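You operate a simulated robot arm through the tools that you are given. There is no shell and no other tool. Be economical: measure what you need, move in short steps, check, and stop when the job is done.

Carry out the task below with a simulated robot arm. There is one attempt and no reset: what you move stays moved.

## Task
Slide the steel bracket to the black line and bolt it down.
Fine: blue bolt first, then the white; the grey driver ends in the rubber stand; the orange battery stays put. Set down upright: grey driver.

It is judged by the outcome, as a careful person would: the job done as asked, and still so three seconds after it is handed in. It fails if anything else is knocked over, pushed out of place, dropped, spilled or broken.

## Robot
A 6-joint arm with a two-finger parallel gripper, fixed in place. Base frame: the origin is at the foot of the arm, x ahead of it, y to its left, z up; the work surface is at about z = 0. Units: mm, degrees, N and s.
With the tool pointing down near the work surface it reaches from about 120 to 500 mm from the base axis. Its first joint turns from -72.0 to 72.0 degrees. Payload 0.65 kg.
The TCP is the grasp point between the finger pads, 25 mm short of the fingertips. In the tool frame z runs along the fingers and y along their closing line. The gripper opens to 76 mm. The fingers are 18 mm wide and 10 mm thick; the gripper's body (36 by 78 mm) begins 45 mm behind the TCP.
Orientation is that of the tool frame in the base frame, as [roll, pitch, yaw] about the fixed x, y, z axes, in that order (R = Rz(yaw) Ry(pitch) Rx(roll)). With the fingers straight down and closing along the base's y, the tool's x points along the base's -x, its y along +y and its z along -z.

## Interface
- The arm moves only by the tool apply_moves. Its argument "increments" is one flat list of numbers, 6 for each row, row after row: the shift along the base's x, y, z in mm, then the turn, a rotation vector about the base's x, y, z in degrees. In form: [tx, ty, tz, wx, wy, wz, tx, ty, tz, wx, wy, wz, ...]. A call has 1 to 20 rows; each row shifts and turns the commanded pose from where the row before left it. "jaw" is the closure in counts, from 0 (fully open) to 255 (shut), set as the call begins (left out, the last holds). Rows are played at 5 a second. More than 50 mm and 8.6 degrees between two rows, or a gripper value outside its range, and nothing of the call is played. A pose out of reach is approached as far as the arm can. The call stops where the force on the tool passes 40 N (or 10 N more than at its start, if that is more) or the arm is blocked; 0.2 s more then pass. Each finger travels about 108 mm/s and halts on what it meets, pressing with about 28 N; the grip force reading is that of the motor and also rises with nothing between the fingers. The clock runs only during rows and for 0.2 s after the last one: add rows that do not move to give the fingers time. It gives the time, the measured TCP pose, the force on the tool (base axes), the opening and the grip force at its end, in the units of the frame above (readings bear some noise), with the torque about the TCP (base axes, N m) and any sound that the robot's microphone picked up, and new pictures: "pictures" is both (left out), scene, wrist or none.
- Cameras (640 x 400 px; columns grow to the right, rows downward): "scene" is fixed at [54.2, 267.2, 419.9]; the picture's right is [-0.79, -0.61, 0.00], its down [-0.25, 0.33, -0.91] and it looks along [0.56, -0.72, -0.41] (base axes); focal length 214 px, centre (320, 200). "wrist" rides on the gripper at [58, 11, -81] in the tool frame; the picture's right is [-0.18, 0.98, 0.00], its down [-0.75, -0.14, -0.64] and it looks along [-0.63, -0.12, 0.77] (tool axes); focal length 243 px, centre (320, 200).
- pixel_to_xyz(camera, pixels): for up to 12 pixels [column, row] of the newest picture of that camera ("zoom" is the newest enlarged one), the place [x, y, z] in the base frame of the surface seen there, good to about 2 mm. The clock stands still meanwhile.
- close_up(camera, box): a new picture of the part [left, top, right, bottom] of that camera's present view, enlarged. The clock stands still meanwhile.
- hand_in(): hands the job in; it is judged then, once.

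Keep the steps short. Do not move on a guess: measure, check each grasp and each placing, and mend mistakes. In all there are 80 turns and 200 pictures (those below and enlarged ones count). Leave the gripper open and the arm clear of the work at the hand-in unless told otherwise, and finish with a single line.

The tools are called after "Call:" by a JSON object that holds its "fn" and its "kwargs". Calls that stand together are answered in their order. apply_moves: Moves the arm, as the interface text tells. Its arguments: {"type":"object","properties":{"increments":{"type":"array","items":{"type":"number"}},"jaw":{"type":"number"},"pictures":{"type":"string","enum":["both","scene","wrist","none"]}},"required":["increments"]} The other tools are called the same way: pixel_to_xyz (camera, pixels) gives the place of the surface under pixels of a picture; close_up (camera, box) takes an enlarged picture of a part of a camera's view; hand_in () hands the job in.

At the start:

```text
t: 0.0
tool_pos: [237.0, -4.0, 373.1]
tool_rot: [-180.0, 0.2, 180.0]
wrist_force: [0.4, 0.5, -0.4]
torque: [-0.03, 0.0, -0.01]
grip_width: 76.1
gripper_force: 0.0
```

scene: 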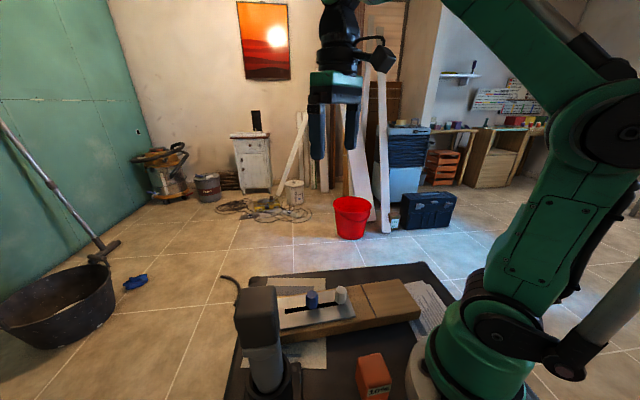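
wrist: 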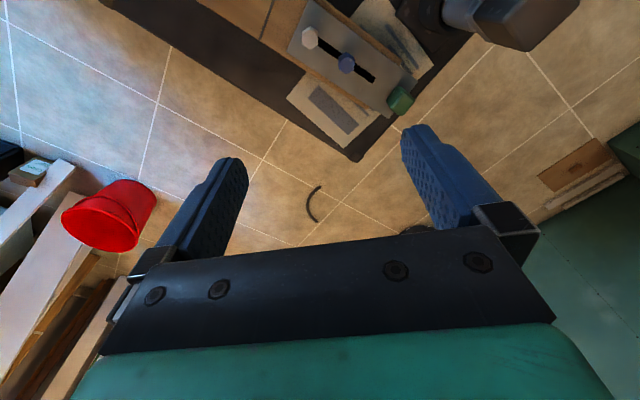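

I see the bracket with blue and white bolts on a wooden board, a grey driver in a stand at front, and an orange battery. I'll take enlarged views first.

Call:
{"fn": "close_up", "kwargs": {"camera": "scene", "box": [220, 250, 460, 400]}}

Call:
{"fn": "close_up", "kwargs": {"camera": "wrist", "box": [240, 0, 600, 170]}}

```text
2.67 times, centred on (340, 325) of scene
```

zoom: 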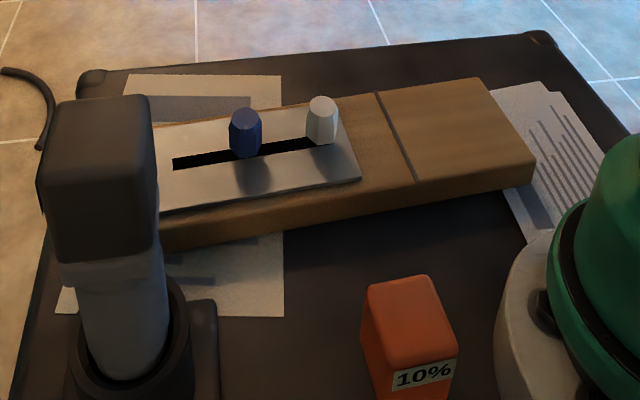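

```text
1.78 times, centred on (420, 85) of wrist
```

zoom: 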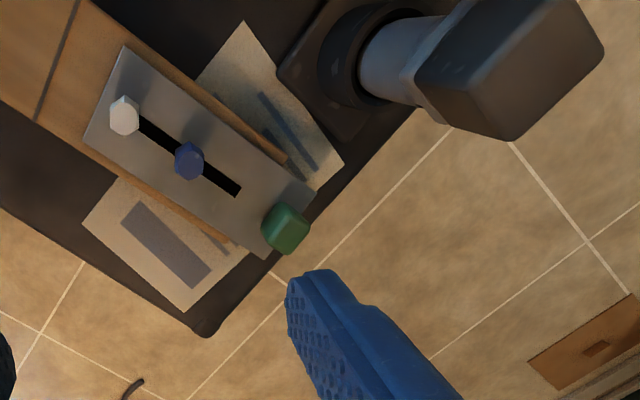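

Next I'll measure key points in the wrist enlargement: bracket corners, bolts, slot ends, line, green block, driver.

Call:
{"fn": "pixel_to_xyz", "kwargs": {"camera": "zoom", "pixels": [[125, 48], [86, 140], [268, 255], [308, 190], [125, 102], [188, 150], [238, 192], [142, 122], [74, 5], [38, 118], [285, 220], [290, 240]]}}

Call:
{"fn": "pixel_to_xyz", "kwargs": {"camera": "wrist", "pixels": [[500, 20], [530, 45], [480, 15], [577, 2], [440, 20], [398, 100], [310, 38], [346, 62], [268, 18], [300, 5], [460, 20], [524, 76]]}}

Call:
{"fn": "pixel_to_xyz", "kwargs": {"camera": "scene", "pixels": [[312, 294], [341, 290], [250, 292], [262, 320], [264, 350], [268, 380], [372, 360], [375, 390], [300, 310], [400, 300], [355, 308], [296, 371]]}}

```text
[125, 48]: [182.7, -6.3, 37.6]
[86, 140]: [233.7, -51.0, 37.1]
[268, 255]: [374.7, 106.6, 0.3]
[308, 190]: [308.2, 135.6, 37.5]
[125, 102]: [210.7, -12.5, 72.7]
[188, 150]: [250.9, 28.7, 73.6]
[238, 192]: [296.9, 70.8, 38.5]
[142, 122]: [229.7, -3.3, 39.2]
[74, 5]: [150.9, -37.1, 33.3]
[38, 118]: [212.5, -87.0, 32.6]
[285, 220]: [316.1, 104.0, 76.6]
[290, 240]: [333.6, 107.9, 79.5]
```

```text
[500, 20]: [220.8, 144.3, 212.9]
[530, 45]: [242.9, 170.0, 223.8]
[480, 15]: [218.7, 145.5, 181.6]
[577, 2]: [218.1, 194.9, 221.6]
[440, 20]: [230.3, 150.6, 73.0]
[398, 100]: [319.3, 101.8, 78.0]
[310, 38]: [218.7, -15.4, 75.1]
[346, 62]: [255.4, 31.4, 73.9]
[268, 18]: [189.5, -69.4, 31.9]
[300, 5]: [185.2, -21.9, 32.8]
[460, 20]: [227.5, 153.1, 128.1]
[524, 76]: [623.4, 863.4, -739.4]
```

```text
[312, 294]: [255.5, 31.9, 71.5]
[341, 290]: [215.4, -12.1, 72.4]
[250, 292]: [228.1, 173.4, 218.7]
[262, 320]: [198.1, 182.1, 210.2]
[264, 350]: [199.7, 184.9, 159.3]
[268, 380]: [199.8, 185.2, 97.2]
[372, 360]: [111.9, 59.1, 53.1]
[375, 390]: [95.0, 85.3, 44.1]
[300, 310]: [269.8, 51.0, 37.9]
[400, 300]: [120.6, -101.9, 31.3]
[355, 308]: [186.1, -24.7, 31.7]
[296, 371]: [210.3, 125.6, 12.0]
```

Board top is at z≈32, bracket top ≈37.5, bolt heads ≈73 and the driver top ≈220 near (210,175). I need to see the driver and green thing better. I'll turn the camera to look toward +y, staying high.

Call:
{"fn": "apply_moves", "kwargs": {"increments": [0, -6, 0, 0, 0, 8, 0, -6, 0, 0, 0, 8, 0, -6, 0, 0, 0, 8, 0, -6, 0, 0, 0, 8, 0, -6, 0, 0, 0, 8, 0, -6, 0, 0, 0, 8, 0, -6, 0, 0, 0, 8, 0, -6, 0, 0, 0, 8, 0, -6, 0, 0, 0, 8, 0, -6, 0, 0, 0, 8, 0, -6, 0, 0, 0, 8], "jaw": 0}}

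```text
t: 2.4
tool_pos: [237.5, -69.7, 375.7]
tool_rot: [-179.9, 0.1, -91.8]
wrist_force: [0.4, -0.5, -0.8]
torque: [-0.01, -0.02, -0.02]
grip_width: 75.8
gripper_force: 0.0
```

scene: 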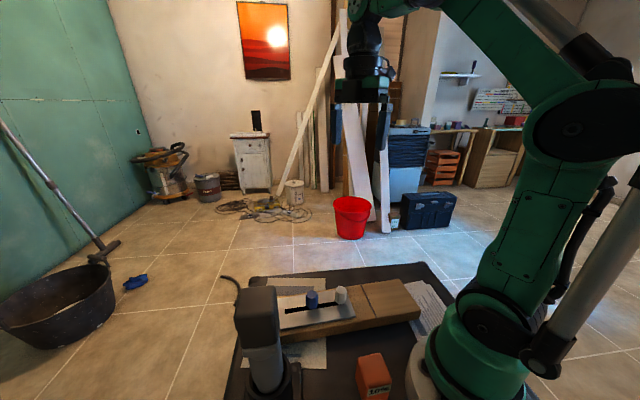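
wrist: 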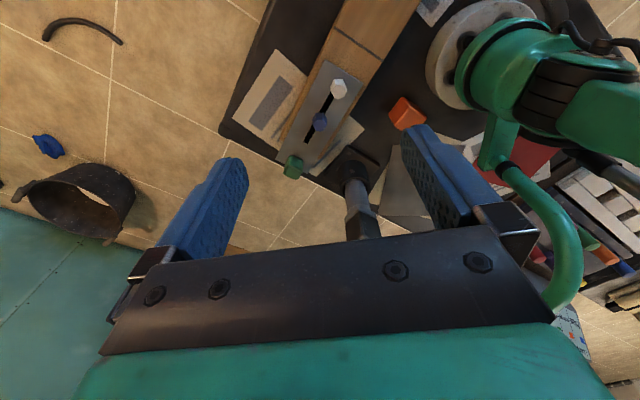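

Call:
{"fn": "close_up", "kwargs": {"camera": "wrist", "box": [220, 0, 460, 150]}}

Call:
{"fn": "close_up", "kwargs": {"camera": "wrist", "box": [270, 130, 430, 240]}}

```text
2.67 times, centred on (340, 75) of wrist
```

zoom: 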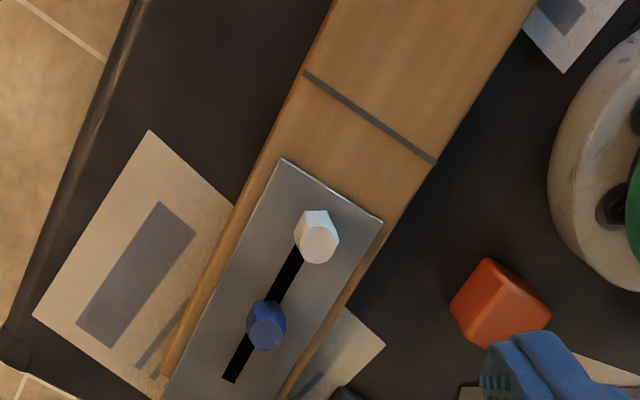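

```text
3.64 times, centred on (350, 185) of wrist
```

zoom: 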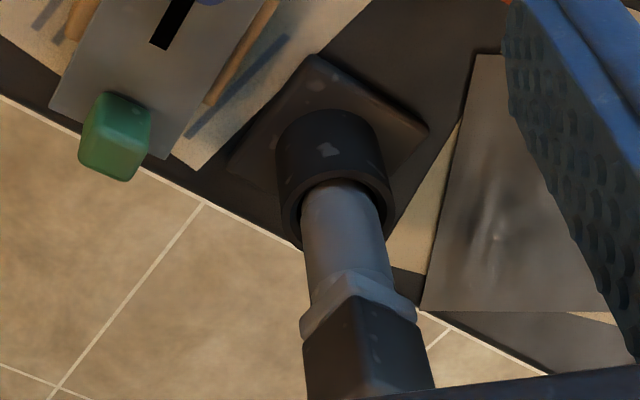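

The green knob is a handle on the bracket end. I'll measure the driver, stand cup and handle in this enlargement.

Call:
{"fn": "pixel_to_xyz", "kwargs": {"camera": "zoom", "pixels": [[112, 95], [130, 125], [108, 165], [85, 150], [300, 130], [375, 130], [290, 215], [392, 210], [345, 225], [350, 290], [365, 340], [310, 355]]}}

Call:
{"fn": "pixel_to_xyz", "kwargs": {"camera": "wrist", "pixels": [[334, 29], [382, 59], [325, 60], [363, 82], [338, 87], [320, 120], [307, 143], [280, 150], [310, 173], [404, 105], [290, 160], [300, 165]]}}

Call:
{"fn": "close_up", "kwargs": {"camera": "scene", "box": [220, 270, 340, 400]}}

```text
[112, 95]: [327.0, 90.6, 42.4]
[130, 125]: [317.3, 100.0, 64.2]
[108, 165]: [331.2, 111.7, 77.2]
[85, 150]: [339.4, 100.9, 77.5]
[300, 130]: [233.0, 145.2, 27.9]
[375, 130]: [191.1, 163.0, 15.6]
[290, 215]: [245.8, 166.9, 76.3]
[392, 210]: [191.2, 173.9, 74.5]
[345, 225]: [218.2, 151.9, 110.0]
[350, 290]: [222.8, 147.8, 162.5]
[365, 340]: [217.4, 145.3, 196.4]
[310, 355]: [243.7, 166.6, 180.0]
```

```text
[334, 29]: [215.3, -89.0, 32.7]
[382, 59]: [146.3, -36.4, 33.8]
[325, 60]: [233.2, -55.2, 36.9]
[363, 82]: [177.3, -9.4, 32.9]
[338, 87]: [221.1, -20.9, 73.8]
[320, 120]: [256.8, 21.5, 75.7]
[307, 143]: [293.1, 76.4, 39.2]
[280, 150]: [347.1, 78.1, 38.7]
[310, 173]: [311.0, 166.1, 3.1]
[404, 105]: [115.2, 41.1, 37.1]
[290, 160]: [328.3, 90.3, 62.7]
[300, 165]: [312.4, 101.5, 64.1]
```

```text
3.08 times, centred on (280, 335) of scene
```

zoom: 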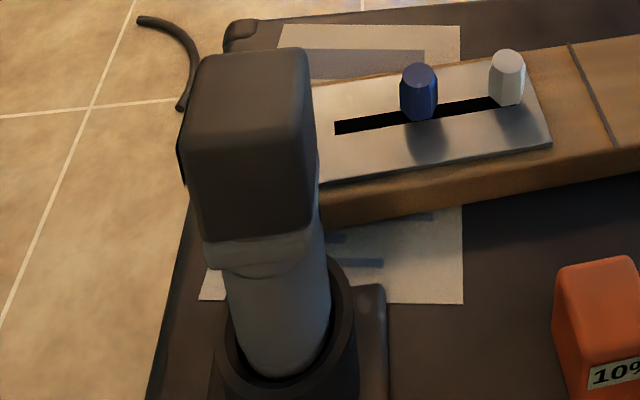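

Driver axis is about (218,170), handle centre about (327,102), z 40–78. I'll turn the gripper so the fingers close across the board (yaw ≈ -130) and move above the handle at height.

Call:
{"fn": "apply_moves", "kwargs": {"increments": [15, 28, -10, 0, 0, -6.5, 15, 28, -20, 0, 0, -6.5, 15, 29, -20, 0, 0, -6.5, 15, 29, -20, 0, 0, -6.5, 15, 29, -20, 0, 0, -6.5, 14, 29, -20, 0, 0, -6, 0, 0, -30, 0, 0, 0, 0, 0, -30, 0, 0, 0, 0, 0, 0, 0, 0, 0]}}

```text
t: 4.4
tool_pos: [326.5, 102.4, 203.4]
tool_rot: [179.9, 0.2, -130.4]
wrist_force: [0.5, -0.5, 0.0]
torque: [-0.01, -0.01, 0.0]
grip_width: 75.9
gripper_force: 0.1
```

scene: 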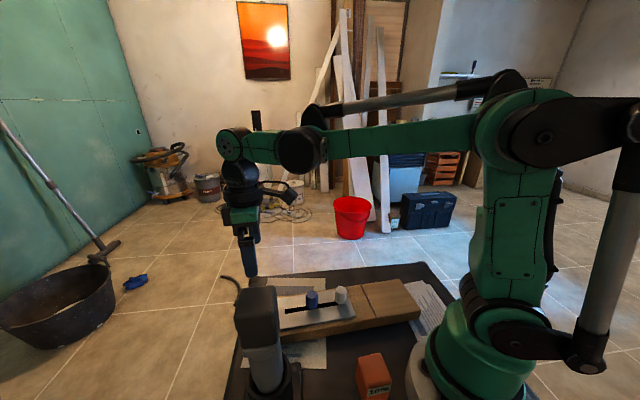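
wrist: 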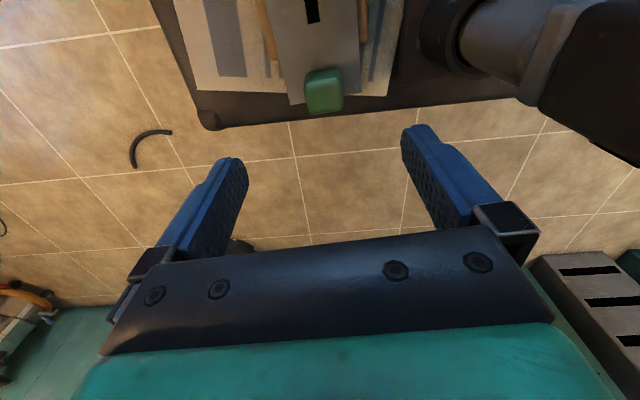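

Call:
{"fn": "close_up", "kwargs": {"camera": "wrist", "box": [240, 0, 400, 130]}}

Call:
{"fn": "pixel_to_xyz", "kwargs": {"camera": "wrist", "pixels": [[308, 85], [341, 82], [310, 110], [340, 108], [306, 72], [334, 68], [292, 104], [360, 97], [268, 10], [352, 5], [310, 22], [600, 110]]}}

```text
3.08 times, centred on (320, 65) of wrist
```

zoom: 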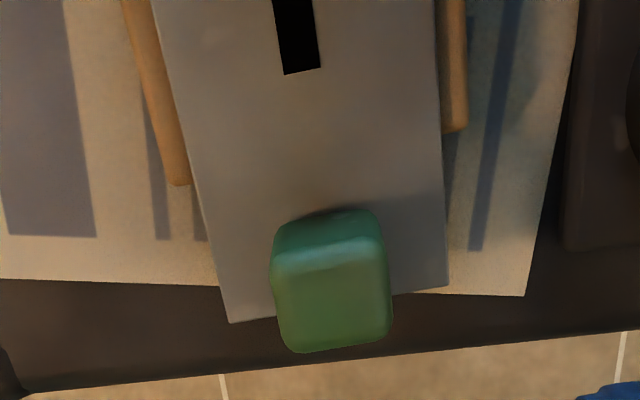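

```text
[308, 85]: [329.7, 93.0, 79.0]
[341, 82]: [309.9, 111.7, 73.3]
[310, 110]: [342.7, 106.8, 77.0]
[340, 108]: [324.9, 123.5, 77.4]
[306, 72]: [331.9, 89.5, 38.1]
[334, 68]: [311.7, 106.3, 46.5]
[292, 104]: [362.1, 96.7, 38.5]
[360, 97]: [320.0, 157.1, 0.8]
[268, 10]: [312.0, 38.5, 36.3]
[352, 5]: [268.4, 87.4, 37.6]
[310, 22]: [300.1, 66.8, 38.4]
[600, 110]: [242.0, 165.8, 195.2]
```

Handle centre ≈ (326.5,108), about 25 mm wide across the closing line. I'll shift +5.6 mm in y, turn 1°, and descend to z≈70 with fingers open, tips about 6 mm above the bracket.

Call:
{"fn": "apply_moves", "kwargs": {"increments": [0, 5.6, 0, 0, 0, -1, 0, 0, -35, 0, 0, 0, 0, 0, -35, 0, 0, 0, 0, 0, -30, 0, 0, 0, 0, 0, -20, 0, 0, 0, 0, 0, -14, 0, 0, 0, 0, 0, 0, 0, 0, 0]}}

```text
t: 6.0
tool_pos: [325.6, 106.7, 70.5]
tool_rot: [180.0, 0.2, -131.6]
wrist_force: [0.0, 0.0, 1.0]
torque: [-0.01, 0.0, 0.0]
grip_width: 75.9
gripper_force: 0.1
```

scene: 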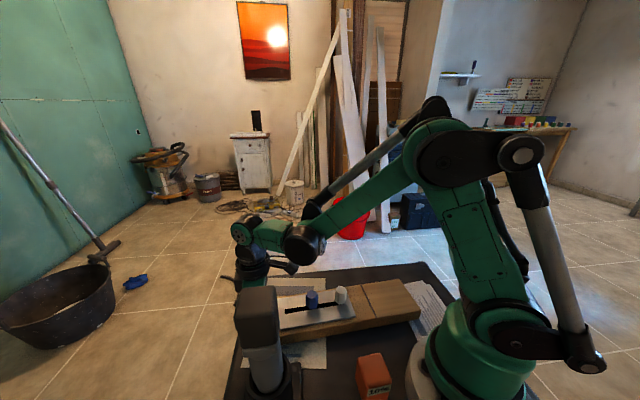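
wrist: 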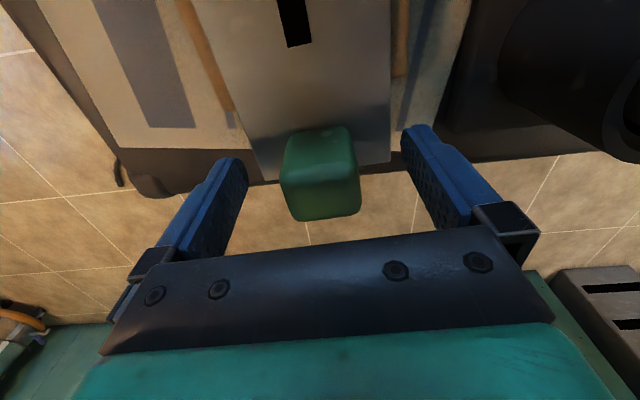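

Handle at (320,175) is centred between the fingers. Closing.

Call:
{"fn": "apply_moves", "kwargs": {"increments": [0, 0, 0, 0, 0, 0, 0, 0, 0, 0, 0, 0, 0, 0, 0, 0, 0, 0, 0, 0, 0, 0, 0, 0], "jaw": 255, "pictures": "wrist"}}

Call:
{"fn": "close_up", "kwargs": {"camera": "scene", "box": [270, 270, 430, 350]}}

```text
t: 7.0
tool_pos: [327.4, 106.8, 70.5]
tool_rot: [-179.9, 0.2, -131.6]
wrist_force: [-0.8, 0.6, 0.4]
torque: [0.07, 0.09, -0.15]
grip_width: 31.7
gripper_force: 27.8
```

wrist: 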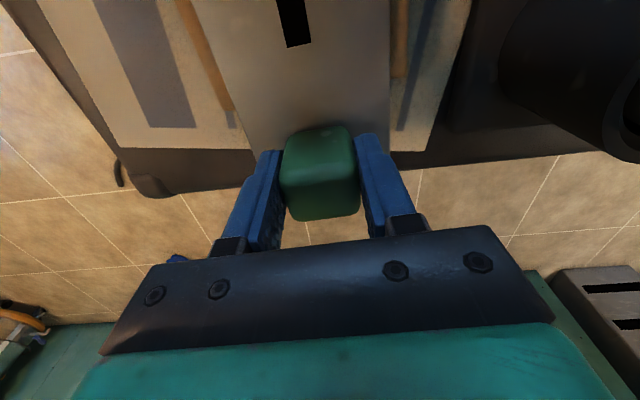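

```text
4.00 times, centred on (350, 310) of scene
```

zoom: 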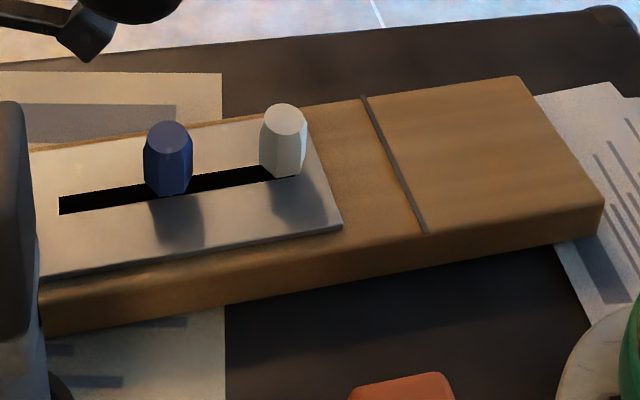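

Gripped (31.7 mm). Measuring line and bracket front edge, and long edges for direction.

Call:
{"fn": "pixel_to_xyz", "kwargs": {"camera": "zoom", "pixels": [[370, 108], [397, 167], [422, 221], [319, 160], [330, 192], [339, 220], [336, 229], [120, 266], [62, 205], [600, 203], [240, 302], [295, 165]]}}

```text
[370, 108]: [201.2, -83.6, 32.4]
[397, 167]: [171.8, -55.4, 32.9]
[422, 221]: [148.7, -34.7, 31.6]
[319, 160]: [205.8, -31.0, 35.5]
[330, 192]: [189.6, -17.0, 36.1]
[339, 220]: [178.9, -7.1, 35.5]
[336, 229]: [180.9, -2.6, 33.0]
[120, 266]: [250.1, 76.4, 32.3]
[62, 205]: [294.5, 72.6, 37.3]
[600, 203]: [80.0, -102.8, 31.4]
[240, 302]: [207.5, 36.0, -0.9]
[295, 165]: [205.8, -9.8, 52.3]
```

Gap to the line centre ≈ 41 mm along (-0.673,-0.740). I'll slide 20 mm first.

Call:
{"fn": "apply_moves", "kwargs": {"increments": [-2.7, -2.96, 0, 0, 0, 0, -2.7, -2.96, 0, 0, 0, 0, -2.7, -2.96, 0, 0, 0, 0, -2.7, -2.96, 0, 0, 0, 0, -2.7, -2.96, 0, 0, 0, 0, 0, 0, 0, 0, 0, 0], "pictures": "none"}}

Call:
{"fn": "close_up", "kwargs": {"camera": "scene", "box": [270, 270, 430, 350]}}

```text
t: 8.4
tool_pos: [313.5, 92.5, 69.4]
tool_rot: [-179.9, 0.2, -131.5]
wrist_force: [17.1, -13.6, 18.4]
torque: [-0.07, -0.31, 0.11]
grip_width: 31.8
gripper_force: 28.8
```

```text
4.00 times, centred on (350, 310) of scene
```

zoom: 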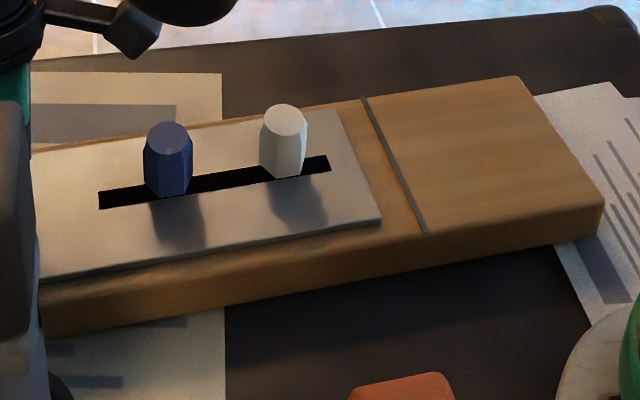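

Slid about 20 mm, but a side force (17,-14) and upward 18 N has built up. I'll relieve it with a small shift along (+x,-y) and up.

Call:
{"fn": "apply_moves", "kwargs": {"increments": [0.6, -0.5, 0.5, 0, 0, 0, 0, 0, 0, 0, 0, 0], "pictures": "none"}}

```text
t: 9.0
tool_pos: [312.4, 92.4, 69.7]
tool_rot: [179.8, 0.1, -131.4]
wrist_force: [0.2, 1.7, 0.0]
torque: [0.39, -0.23, -0.05]
grip_width: 31.6
gripper_force: 28.3
```

Relieved. Measuring the remaining gap.

Call:
{"fn": "pixel_to_xyz", "kwargs": {"camera": "zoom", "pixels": [[370, 108], [397, 167], [422, 221], [345, 132], [360, 172], [375, 210], [104, 200], [324, 162], [60, 270], [370, 224]]}}

```text
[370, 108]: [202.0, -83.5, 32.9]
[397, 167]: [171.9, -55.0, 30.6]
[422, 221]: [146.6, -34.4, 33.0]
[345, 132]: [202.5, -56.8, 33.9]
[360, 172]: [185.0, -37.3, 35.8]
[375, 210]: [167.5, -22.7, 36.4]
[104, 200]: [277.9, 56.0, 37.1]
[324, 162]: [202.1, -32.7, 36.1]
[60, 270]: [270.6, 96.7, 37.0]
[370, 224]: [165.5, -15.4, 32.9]
```

Remaining ≈ 21 mm. I'll slide another 17 mm along the 48.5° axis.

Call:
{"fn": "apply_moves", "kwargs": {"increments": [-1.88, -2.12, 0, 0, 0, 0, -1.88, -2.12, 0, 0, 0, 0, -1.88, -2.12, 0, 0, 0, 0, -1.88, -2.12, 0, 0, 0, 0, -1.88, -2.12, 0, 0, 0, 0, -1.88, -2.12, 0, 0, 0, 0, 0, 0, 0, 0, 0, 0], "pictures": "none"}}

Call:
{"fn": "close_up", "kwargs": {"camera": "scene", "box": [330, 275, 410, 335]}}

```text
t: 10.6
tool_pos: [301.3, 80.3, 70.7]
tool_rot: [180.0, 0.1, -131.5]
wrist_force: [1.6, -0.2, 0.4]
torque: [-0.55, 0.31, 0.29]
grip_width: 32.1
gripper_force: 28.4
```

```text
6.67 times, centred on (370, 305) of scene
```

zoom: 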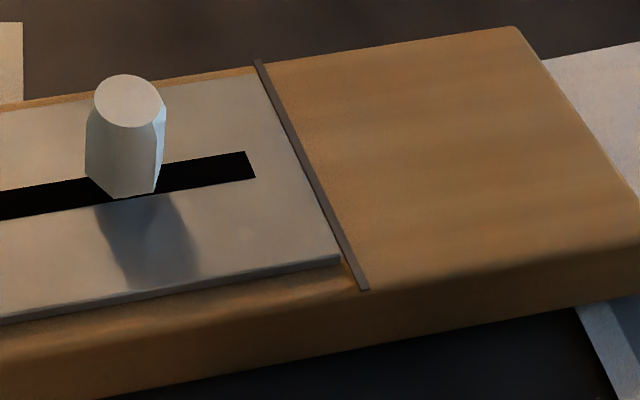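

The front edge is about 3 mm short of the line's near edge and parallel to it. Moving 4 mm more.

Call:
{"fn": "apply_moves", "kwargs": {"increments": [-1.33, -1.5, 0, 0, 0, 0, -1.33, -1.5, 0, 0, 0, 0, 0, 0, 0, 0, 0, 0], "pictures": "none"}}

Call:
{"fn": "close_up", "kwargs": {"camera": "scene", "box": [330, 275, 410, 335]}}

```text
t: 11.4
tool_pos: [298.2, 78.3, 71.4]
tool_rot: [-180.0, 0.2, -131.5]
wrist_force: [1.7, -0.1, -0.5]
torque: [0.53, -0.51, 0.18]
grip_width: 31.9
gripper_force: 27.5
```

```text
6.67 times, centred on (370, 305) of scene
```

zoom: 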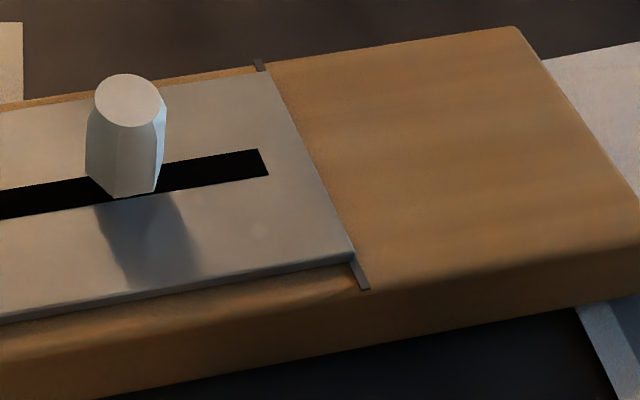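

Front edge now sits on the line. Opening the fingers and rising straight up.

Call:
{"fn": "apply_moves", "kwargs": {"increments": [0, 0, 0, 0, 0, 0, 0, 0, 0, 0, 0, 0, 0, 0, 0, 0, 0, 0, 0, 0, 10, 0, 0, 0, 0, 0, 30, 0, 0, 0, 0, 0, 40, 0, 0, 0, 0, 0, 45, 0, 0, 0, 0, 0, 45, 0, 0, 0, 0, 0, 45, 0, 0, 0], "jaw": 0, "pictures": "wrist"}}

Call:
{"fn": "close_up", "kwargs": {"camera": "scene", "box": [330, 275, 410, 335]}}

```text
t: 13.4
tool_pos: [296.4, 80.2, 288.3]
tool_rot: [180.0, 0.2, -131.4]
wrist_force: [-0.8, -0.2, 0.1]
torque: [0.0, -0.03, -0.02]
grip_width: 75.8
gripper_force: 0.1
```

wrist: 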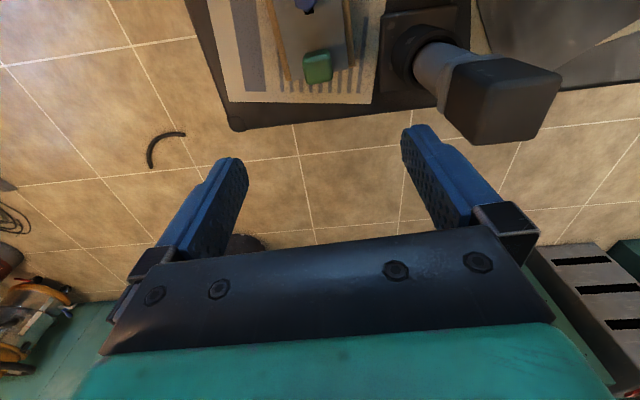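

```text
6.67 times, centred on (370, 305) of scene
```

zoom: 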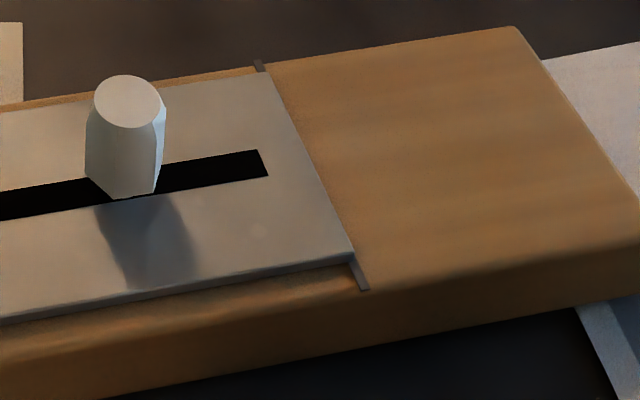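

Bracket stayed on the line. Now I look at the driver's head, around (500,100) in the wrist view.

Call:
{"fn": "close_up", "kwargs": {"camera": "wrist", "box": [370, 0, 590, 150]}}

Call:
{"fn": "pixel_to_xyz", "kwargs": {"camera": "wrist", "pixels": [[478, 95], [555, 75], [538, 130], [478, 138], [500, 110], [520, 90], [455, 75], [452, 95], [430, 60], [485, 62], [475, 120], [535, 110]]}}

```text
2.67 times, centred on (480, 75) of wrist
```

zoom: 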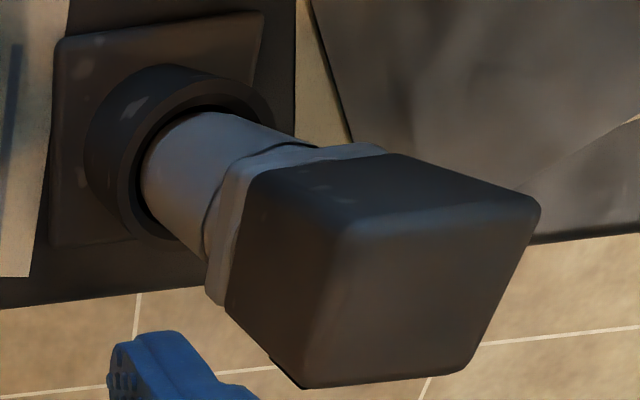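

```text
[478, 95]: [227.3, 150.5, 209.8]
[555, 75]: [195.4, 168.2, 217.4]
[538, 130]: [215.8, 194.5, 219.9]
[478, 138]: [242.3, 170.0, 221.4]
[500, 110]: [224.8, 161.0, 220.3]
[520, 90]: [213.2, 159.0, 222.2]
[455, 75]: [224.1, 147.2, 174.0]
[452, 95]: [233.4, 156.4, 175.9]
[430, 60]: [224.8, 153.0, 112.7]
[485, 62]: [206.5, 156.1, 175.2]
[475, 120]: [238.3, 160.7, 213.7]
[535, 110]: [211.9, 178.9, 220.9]
```

Head is about 40 mm square, centred at (219,170), top z 221, and aligned with the current finger direction. I'll move above it, staying high.

Call:
{"fn": "apply_moves", "kwargs": {"increments": [-20, 23, 0, 0, 0, 0, -20, 23, 0, 0, 0, 0, -20, 23, 0, 0, 0, 0, -19, 22.7, 0, 0, 0, 0, 0, 0, 0, 0, 0, 0, 0, 0, 0, 0, 0, 0], "pictures": "wrist"}}

Call:
{"fn": "apply_moves", "kwargs": {"increments": [0, 0, 0, 0, 0, 0], "pictures": "scene"}}

```text
t: 14.8
tool_pos: [218.2, 167.4, 288.6]
tool_rot: [180.0, 0.2, -131.5]
wrist_force: [-0.4, -0.2, 0.0]
torque: [-0.04, -0.01, 0.01]
grip_width: 75.9
gripper_force: 0.1
```

wrist: 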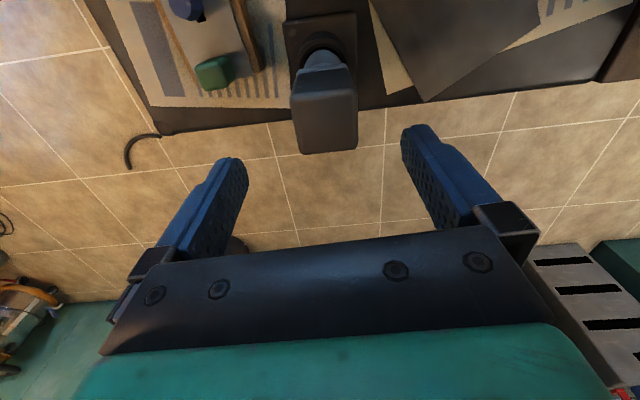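

```text
t: 15.2
tool_pos: [218.7, 167.5, 287.9]
tool_rot: [179.9, 0.2, -131.5]
wrist_force: [-0.1, 0.1, -1.2]
torque: [0.01, 0.02, -0.04]
grip_width: 76.0
gripper_force: 0.1
```

scene: 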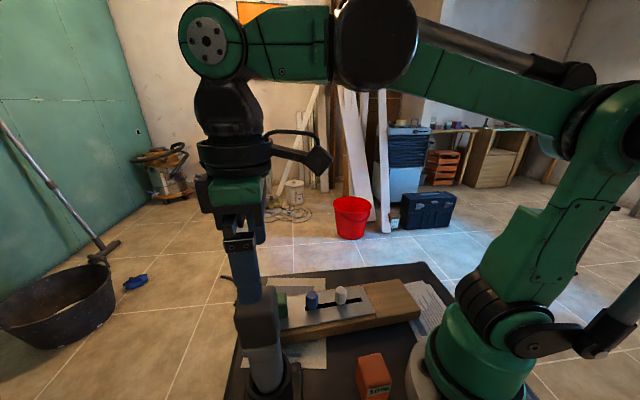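

Re-measuring the head from this closer view: top face around (328,120).

Call:
{"fn": "pixel_to_xyz", "kwargs": {"camera": "wrist", "pixels": [[295, 105], [352, 95], [303, 150], [355, 146], [325, 125], [325, 90], [298, 125], [354, 120], [300, 85], [348, 72]]}}

Call:
{"fn": "close_up", "kwargs": {"camera": "wrist", "box": [270, 20, 380, 160]}}

```text
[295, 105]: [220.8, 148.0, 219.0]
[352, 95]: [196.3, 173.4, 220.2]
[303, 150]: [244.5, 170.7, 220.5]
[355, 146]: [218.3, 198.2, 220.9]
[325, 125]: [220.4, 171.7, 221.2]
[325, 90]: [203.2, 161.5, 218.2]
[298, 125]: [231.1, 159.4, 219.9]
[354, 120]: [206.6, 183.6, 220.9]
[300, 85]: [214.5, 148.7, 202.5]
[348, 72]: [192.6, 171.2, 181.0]
```

```text
2.86 times, centred on (325, 90) of wrist
```

zoom: 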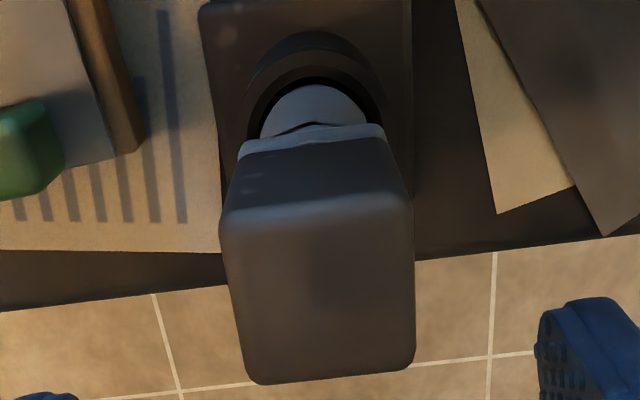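

Head centre ≈ (220,171.5), angle ≈ -134. I'll fine-shift, turn 2°, and lower to z≈188.

Call:
{"fn": "apply_moves", "kwargs": {"increments": [1.3, 3.8, 0, 0, 0, -2, 0, 0, -30, 0, 0, 0, 0, 0, -25, 0, 0, 0, 0, 0, -20, 0, 0, 0, 0, 0, -15, 0, 0, 0, 0, 0, -10, 0, 0, 0, 0, 0, 0, 0, 0, 0]}}

```text
t: 16.8
tool_pos: [220.1, 171.5, 185.0]
tool_rot: [179.9, 0.1, -133.4]
wrist_force: [0.6, 0.2, 0.7]
torque: [0.0, -0.01, 0.01]
grip_width: 76.1
gripper_force: 0.1
```

scene: 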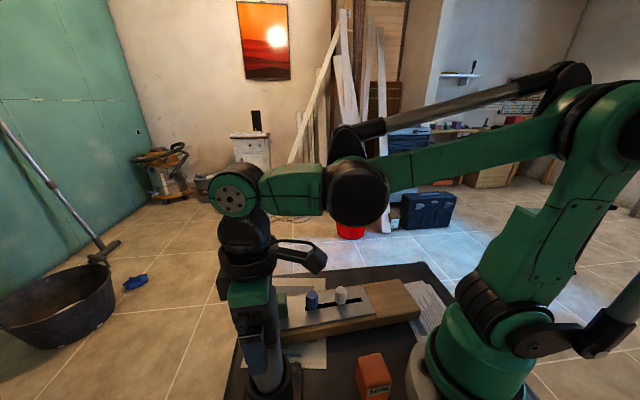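
wrist: 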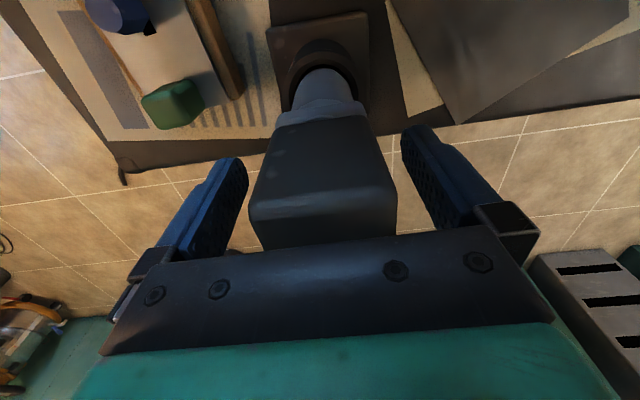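

The head is centred between the fingers. Closing the gripper.

Call:
{"fn": "apply_moves", "kwargs": {"increments": [0, 0, 0, 0, 0, 0, 0, 0, 0, 0, 0, 0, 0, 0, 0, 0, 0, 0, 0, 0, 0, 0, 0, 0], "jaw": 255, "pictures": "wrist"}}

```text
t: 17.8
tool_pos: [221.0, 170.6, 185.8]
tool_rot: [-179.9, 0.2, -133.4]
wrist_force: [-0.8, 1.3, 3.0]
torque: [0.07, 0.15, -0.03]
grip_width: 41.7
gripper_force: 28.3
```

wrist: 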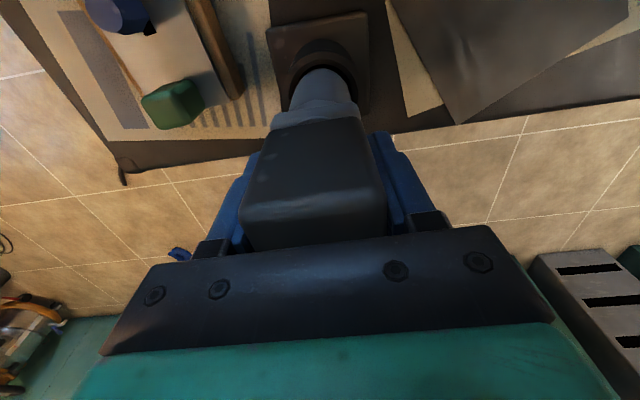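

Held at 41.7 mm. Lifting straight up 100 mm in small steps.

Call:
{"fn": "apply_moves", "kwargs": {"increments": [0, 0, 5, 0, 0, 0, 0, 0, 10, 0, 0, 0, 0, 0, 15, 0, 0, 0, 0, 0, 15, 0, 0, 0, 0, 0, 15, 0, 0, 0, 0, 0, 20, 0, 0, 0, 0, 0, 20, 0, 0, 0, 0, 0, 0, 0, 0, 0]}}

```text
t: 19.6
tool_pos: [219.2, 171.4, 286.4]
tool_rot: [180.0, 0.1, -133.5]
wrist_force: [1.1, -0.4, -2.0]
torque: [-0.02, -0.01, 0.01]
grip_width: 41.6
gripper_force: 27.6
```

scene: 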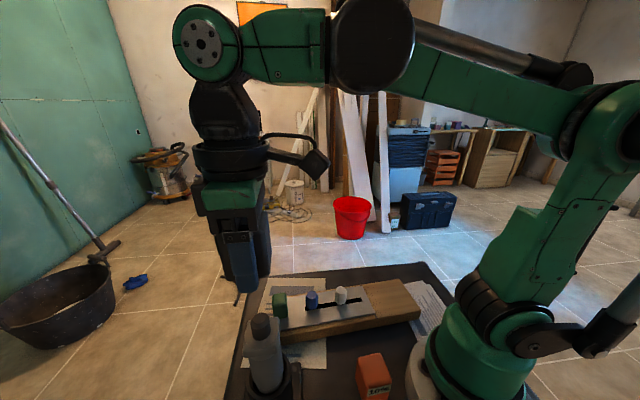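
wrist: 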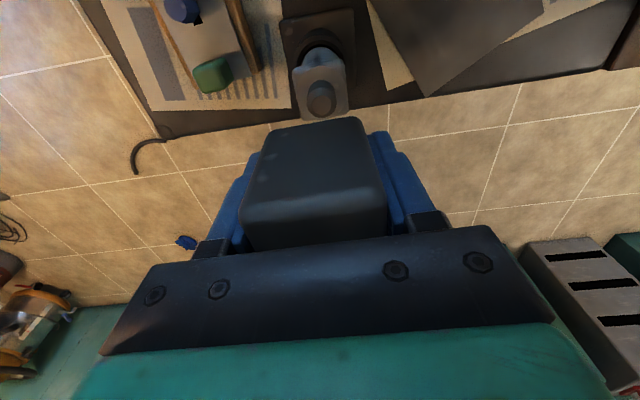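

The dark block came off alone; the driver body remains in the stand with a dark post on top. I'll look closely before doing anything.

Call:
{"fn": "close_up", "kwargs": {"camera": "scene", "box": [200, 300, 340, 400]}}

Call:
{"fn": "close_up", "kwargs": {"camera": "wrist", "box": [260, 20, 390, 130]}}

Call:
{"fn": "close_up", "kwargs": {"camera": "scene", "box": [180, 170, 300, 300]}}

```text
4.00 times, centred on (270, 350) of scene
```

zoom: 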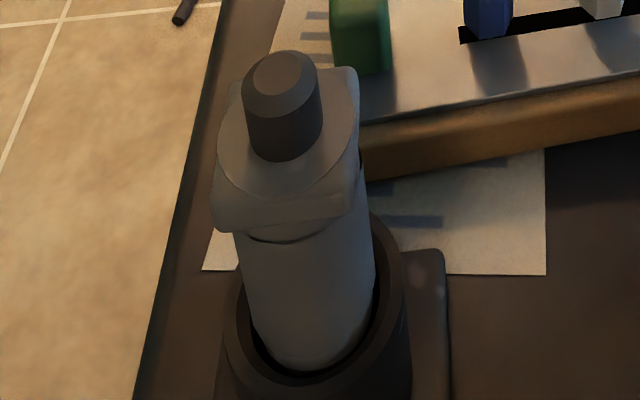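

```text
3.64 times, centred on (325, 75) of wrist
```

zoom: 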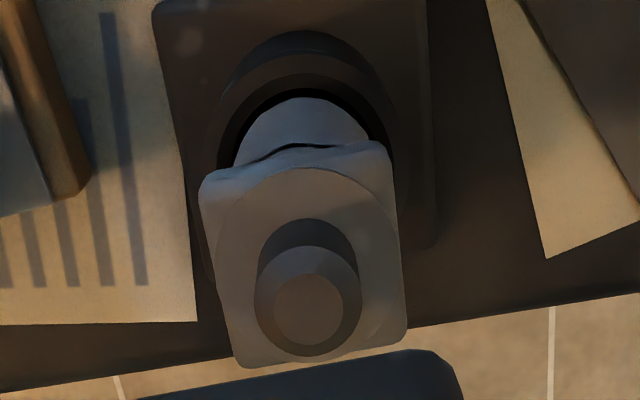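

```text
3.08 times, centred on (240, 235) of scene
```

zoom: 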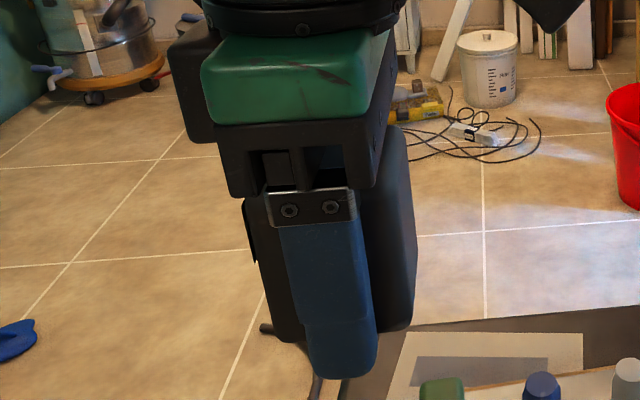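

The block is the driver's own battery, which simply lifts off. I'll put it back exactly along the same path, then grasp the driver by its grey body instead. First I measure the body and collar.

Call:
{"fn": "pixel_to_xyz", "kwargs": {"camera": "scene", "pixels": [[262, 318], [262, 325], [256, 343], [285, 340], [262, 355], [286, 358], [257, 367], [265, 375], [267, 388], [285, 322], [254, 333], [272, 337]]}}

Call:
{"fn": "pixel_to_xyz", "kwargs": {"camera": "wrist", "pixels": [[322, 97], [313, 103], [331, 103], [322, 114], [293, 69], [344, 60], [347, 113], [303, 118], [322, 54], [300, 85], [322, 62]]}}

```text
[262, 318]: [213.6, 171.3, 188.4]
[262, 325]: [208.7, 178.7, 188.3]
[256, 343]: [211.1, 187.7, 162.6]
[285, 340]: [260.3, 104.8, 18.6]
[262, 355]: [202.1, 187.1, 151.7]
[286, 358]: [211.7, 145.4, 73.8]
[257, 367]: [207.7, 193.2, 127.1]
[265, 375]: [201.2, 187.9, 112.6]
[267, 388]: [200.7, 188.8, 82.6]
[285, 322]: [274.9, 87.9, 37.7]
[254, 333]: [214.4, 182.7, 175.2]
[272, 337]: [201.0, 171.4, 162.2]
```

```text
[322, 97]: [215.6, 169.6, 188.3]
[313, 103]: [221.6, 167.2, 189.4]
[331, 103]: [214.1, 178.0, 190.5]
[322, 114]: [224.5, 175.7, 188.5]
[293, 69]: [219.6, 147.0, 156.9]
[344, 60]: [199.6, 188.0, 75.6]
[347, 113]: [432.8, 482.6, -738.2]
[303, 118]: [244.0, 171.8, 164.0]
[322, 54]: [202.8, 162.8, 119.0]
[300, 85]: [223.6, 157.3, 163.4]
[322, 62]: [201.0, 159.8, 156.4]
```

Post top z 189, centre ≈ (219,172); collar top z 163. Lowering the battery back 100 mm.

Call:
{"fn": "apply_moves", "kwargs": {"increments": [0, 0, -25, 0, 0, 0, 0, 0, -25, 0, 0, 0, 0, 0, -20, 0, 0, 0, 0, 0, -12, 0, 0, 0, 0, 0, -8, 0, 0, 0, 0, 0, -5, 0, 0, 0, 0, 0, -4, 0, 0, 0, 0, 0, -1, 0, 0, 0, 0, 0, 0, 0, 0, 0]}}

```text
t: 21.2
tool_pos: [220.4, 174.4, 188.2]
tool_rot: [179.7, 0.1, -133.5]
wrist_force: [-0.9, -2.2, 12.9]
torque: [0.16, 0.28, 0.0]
grip_width: 42.1
gripper_force: 27.6
stopped in row 7: the force on the tool passed its limit at 62 N (the readings are from after the stop); the commanded pose is now the measured one
```

scene: 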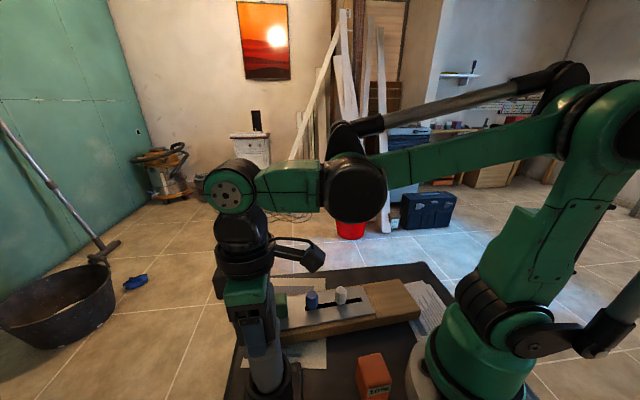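
wrist: 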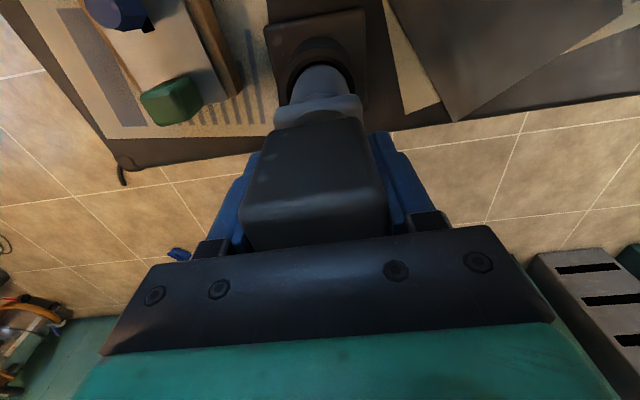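

It met resistance ~2 mm above the former height. I'll check the seam.

Call:
{"fn": "close_up", "kwargs": {"camera": "wrist", "box": [240, 40, 400, 150]}}

Call:
{"fn": "close_up", "kwargs": {"camera": "scene", "box": [210, 270, 330, 400]}}

Call:
{"fn": "apply_moves", "kwargs": {"increments": [0, 0, 0, 0, 0, 0], "pictures": "none"}}

```text
3.64 times, centred on (320, 95) of wrist
```

zoom: 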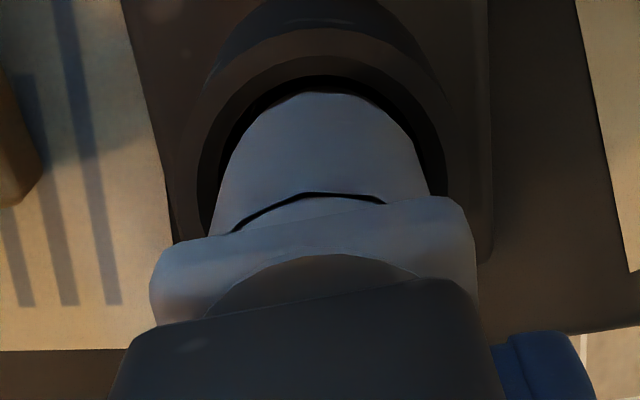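

```text
3.08 times, centred on (270, 335) of scene
```

zoom: 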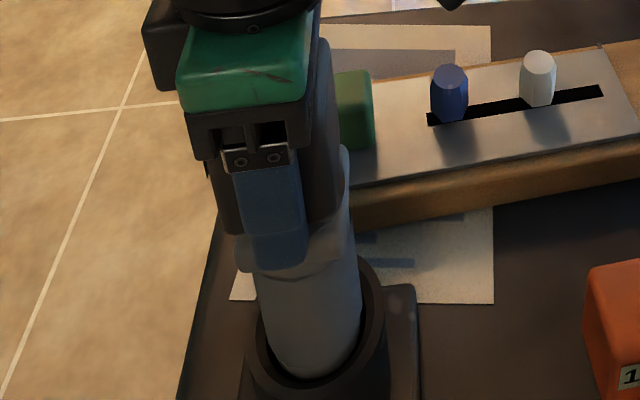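

```text
t: 21.6
tool_pos: [220.6, 174.8, 188.4]
tool_rot: [179.7, 0.0, -133.4]
wrist_force: [-0.6, -1.4, 17.9]
torque: [0.26, 0.36, 0.03]
grip_width: 41.6
gripper_force: 27.8
```

The battery sits offset from the collar, so it's not seated properly. I'll raise 45 mm and compare post and battery positions.

Call:
{"fn": "apply_moves", "kwargs": {"increments": [0, 0, 5, 0, 0, 0, 0, 0, 20, 0, 0, 0, 0, 0, 20, 0, 0, 0, 0, 0, 0, 0, 0, 0]}}

Call:
{"fn": "close_up", "kwargs": {"camera": "wrist", "box": [220, 20, 420, 250]}}

Call:
{"fn": "close_up", "kwargs": {"camera": "scene", "box": [200, 240, 340, 400]}}

```text
t: 22.6
tool_pos: [221.5, 174.3, 235.1]
tool_rot: [179.8, 0.0, -133.4]
wrist_force: [-0.2, 0.5, -2.1]
torque: [0.02, 0.03, 0.01]
grip_width: 41.8
gripper_force: 28.5
```

scene: 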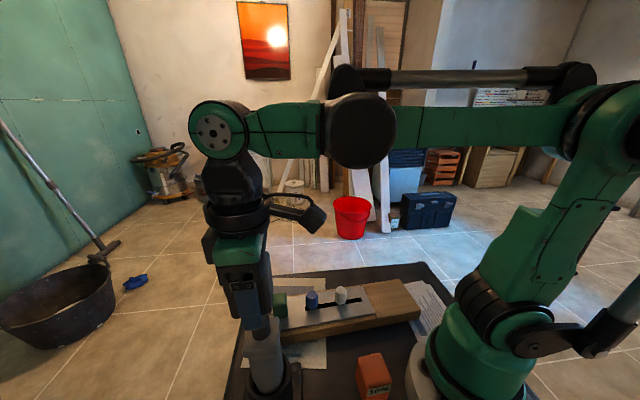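
wrist: 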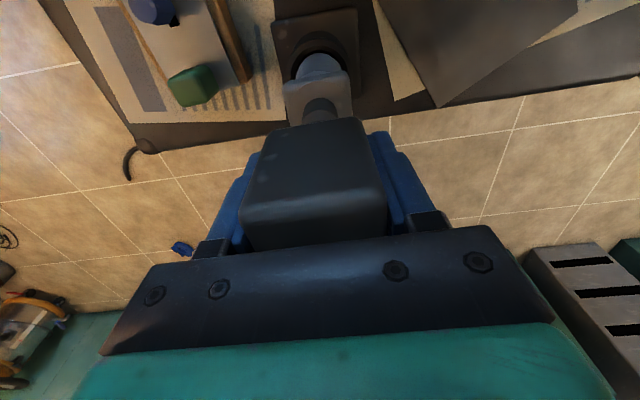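

```text
1.74 times, centred on (320, 135) of wrist
```

zoom: 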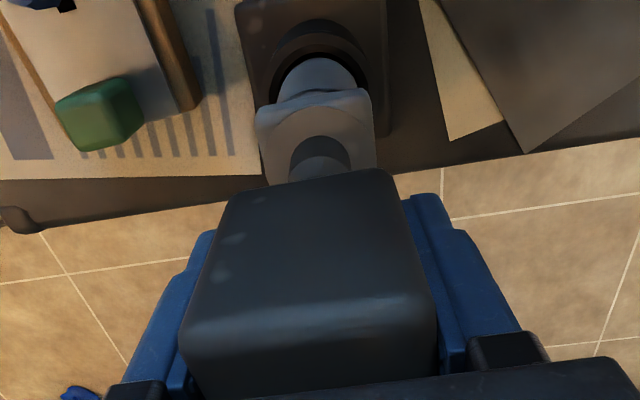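

```text
2.50 times, centred on (270, 320) of scene
```

zoom: 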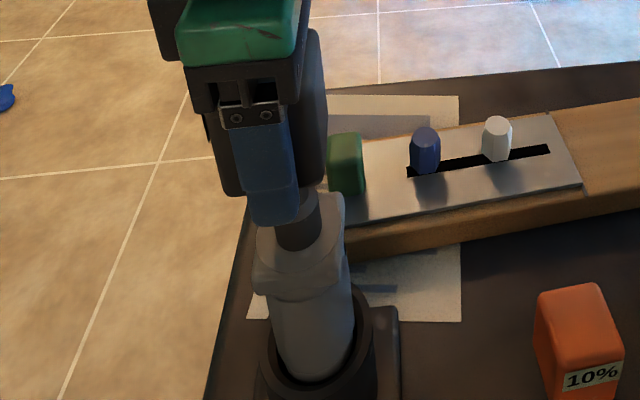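

Call:
{"fn": "pixel_to_xyz", "kwargs": {"camera": "wrist", "pixels": [[320, 99], [306, 108], [333, 104], [288, 82], [346, 78], [320, 78], [302, 100], [343, 100], [320, 65]]}}

Call:
{"fn": "pixel_to_xyz", "kwargs": {"camera": "scene", "pixels": [[263, 332], [270, 322], [262, 350], [280, 345], [252, 340], [283, 322], [262, 375], [278, 375]]}}

Call:
{"fn": "close_up", "kwargs": {"camera": "wrist", "box": [270, 30, 370, 130]}}

```text
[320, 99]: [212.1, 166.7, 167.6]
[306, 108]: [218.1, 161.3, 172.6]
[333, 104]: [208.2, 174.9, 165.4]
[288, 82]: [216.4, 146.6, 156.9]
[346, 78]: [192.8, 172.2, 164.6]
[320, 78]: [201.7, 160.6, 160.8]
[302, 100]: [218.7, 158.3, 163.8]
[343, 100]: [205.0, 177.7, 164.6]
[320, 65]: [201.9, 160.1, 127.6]
```

```text
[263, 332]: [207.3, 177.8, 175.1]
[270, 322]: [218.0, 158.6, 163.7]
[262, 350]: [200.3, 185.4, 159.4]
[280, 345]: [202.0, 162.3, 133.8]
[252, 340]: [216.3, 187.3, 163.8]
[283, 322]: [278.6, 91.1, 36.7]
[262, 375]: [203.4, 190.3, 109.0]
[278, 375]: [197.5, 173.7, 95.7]
```

```text
4.00 times, centred on (320, 80) of wrist
```

zoom: 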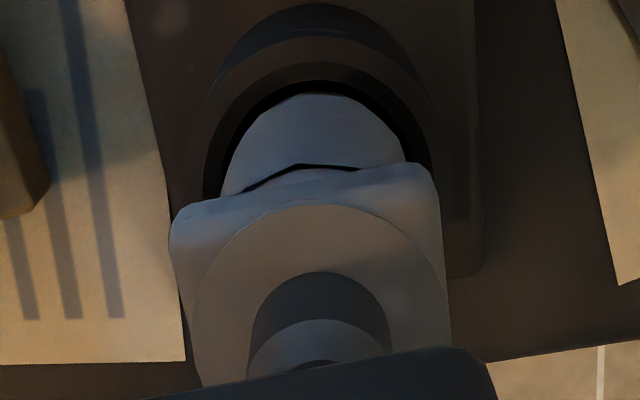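

I'll raise another 55 mm to see the whole post.

Call:
{"fn": "apply_moves", "kwargs": {"increments": [0, 0, 25, 0, 0, 0, 0, 0, 30, 0, 0, 0, 0, 0, 0, 0, 0, 0, 0, 0, 0, 0, 0, 0], "pictures": "wrist"}}

Call:
{"fn": "close_up", "kwargs": {"camera": "wrist", "box": [260, 20, 390, 130]}}

```text
t: 23.6
tool_pos: [220.3, 172.7, 289.7]
tool_rot: [179.8, 0.2, -133.6]
wrist_force: [-0.6, -0.2, -1.0]
torque: [0.0, 0.0, -0.02]
grip_width: 41.5
gripper_force: 27.6
```

wrist: 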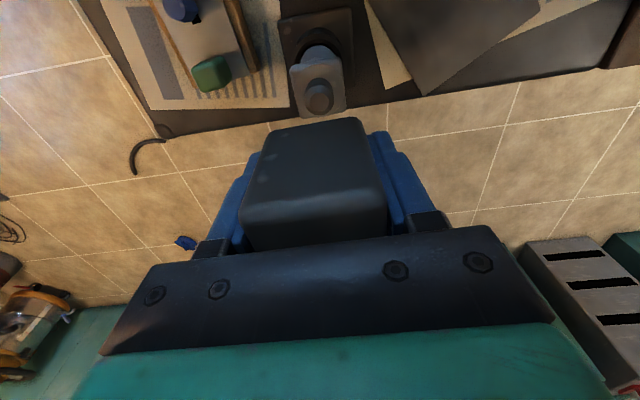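

```text
3.64 times, centred on (325, 75) of wrist
```

zoom: 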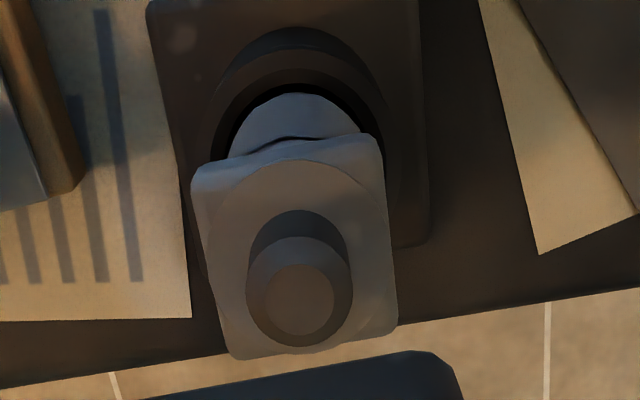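

Call:
{"fn": "pixel_to_xyz", "kwargs": {"camera": "zoom", "pixels": [[300, 300], [268, 300], [332, 300], [300, 268], [300, 333], [205, 195], [375, 145], [385, 325], [240, 350], [225, 250], [370, 230], [300, 180]]}}

Call:
{"fn": "close_up", "kwargs": {"camera": "scene", "box": [220, 290, 320, 400]}}

```text
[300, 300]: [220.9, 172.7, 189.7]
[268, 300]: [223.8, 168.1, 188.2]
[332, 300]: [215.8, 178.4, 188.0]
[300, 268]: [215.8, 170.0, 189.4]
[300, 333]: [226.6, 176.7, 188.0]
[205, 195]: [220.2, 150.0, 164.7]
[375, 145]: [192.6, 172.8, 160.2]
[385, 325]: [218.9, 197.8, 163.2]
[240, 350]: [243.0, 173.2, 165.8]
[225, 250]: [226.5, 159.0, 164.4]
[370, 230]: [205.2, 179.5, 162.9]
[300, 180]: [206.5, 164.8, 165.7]
```

```text
3.64 times, centred on (270, 345) of scene
```

zoom: 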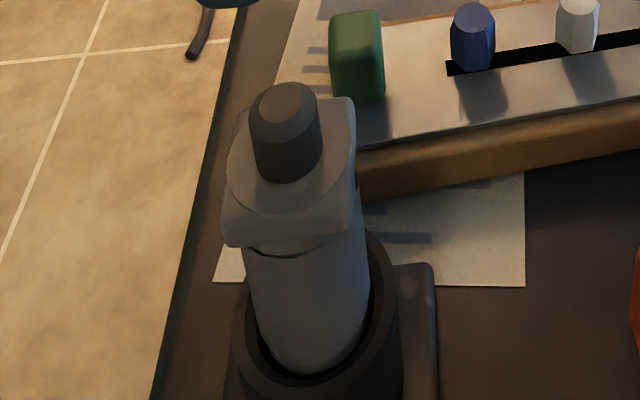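

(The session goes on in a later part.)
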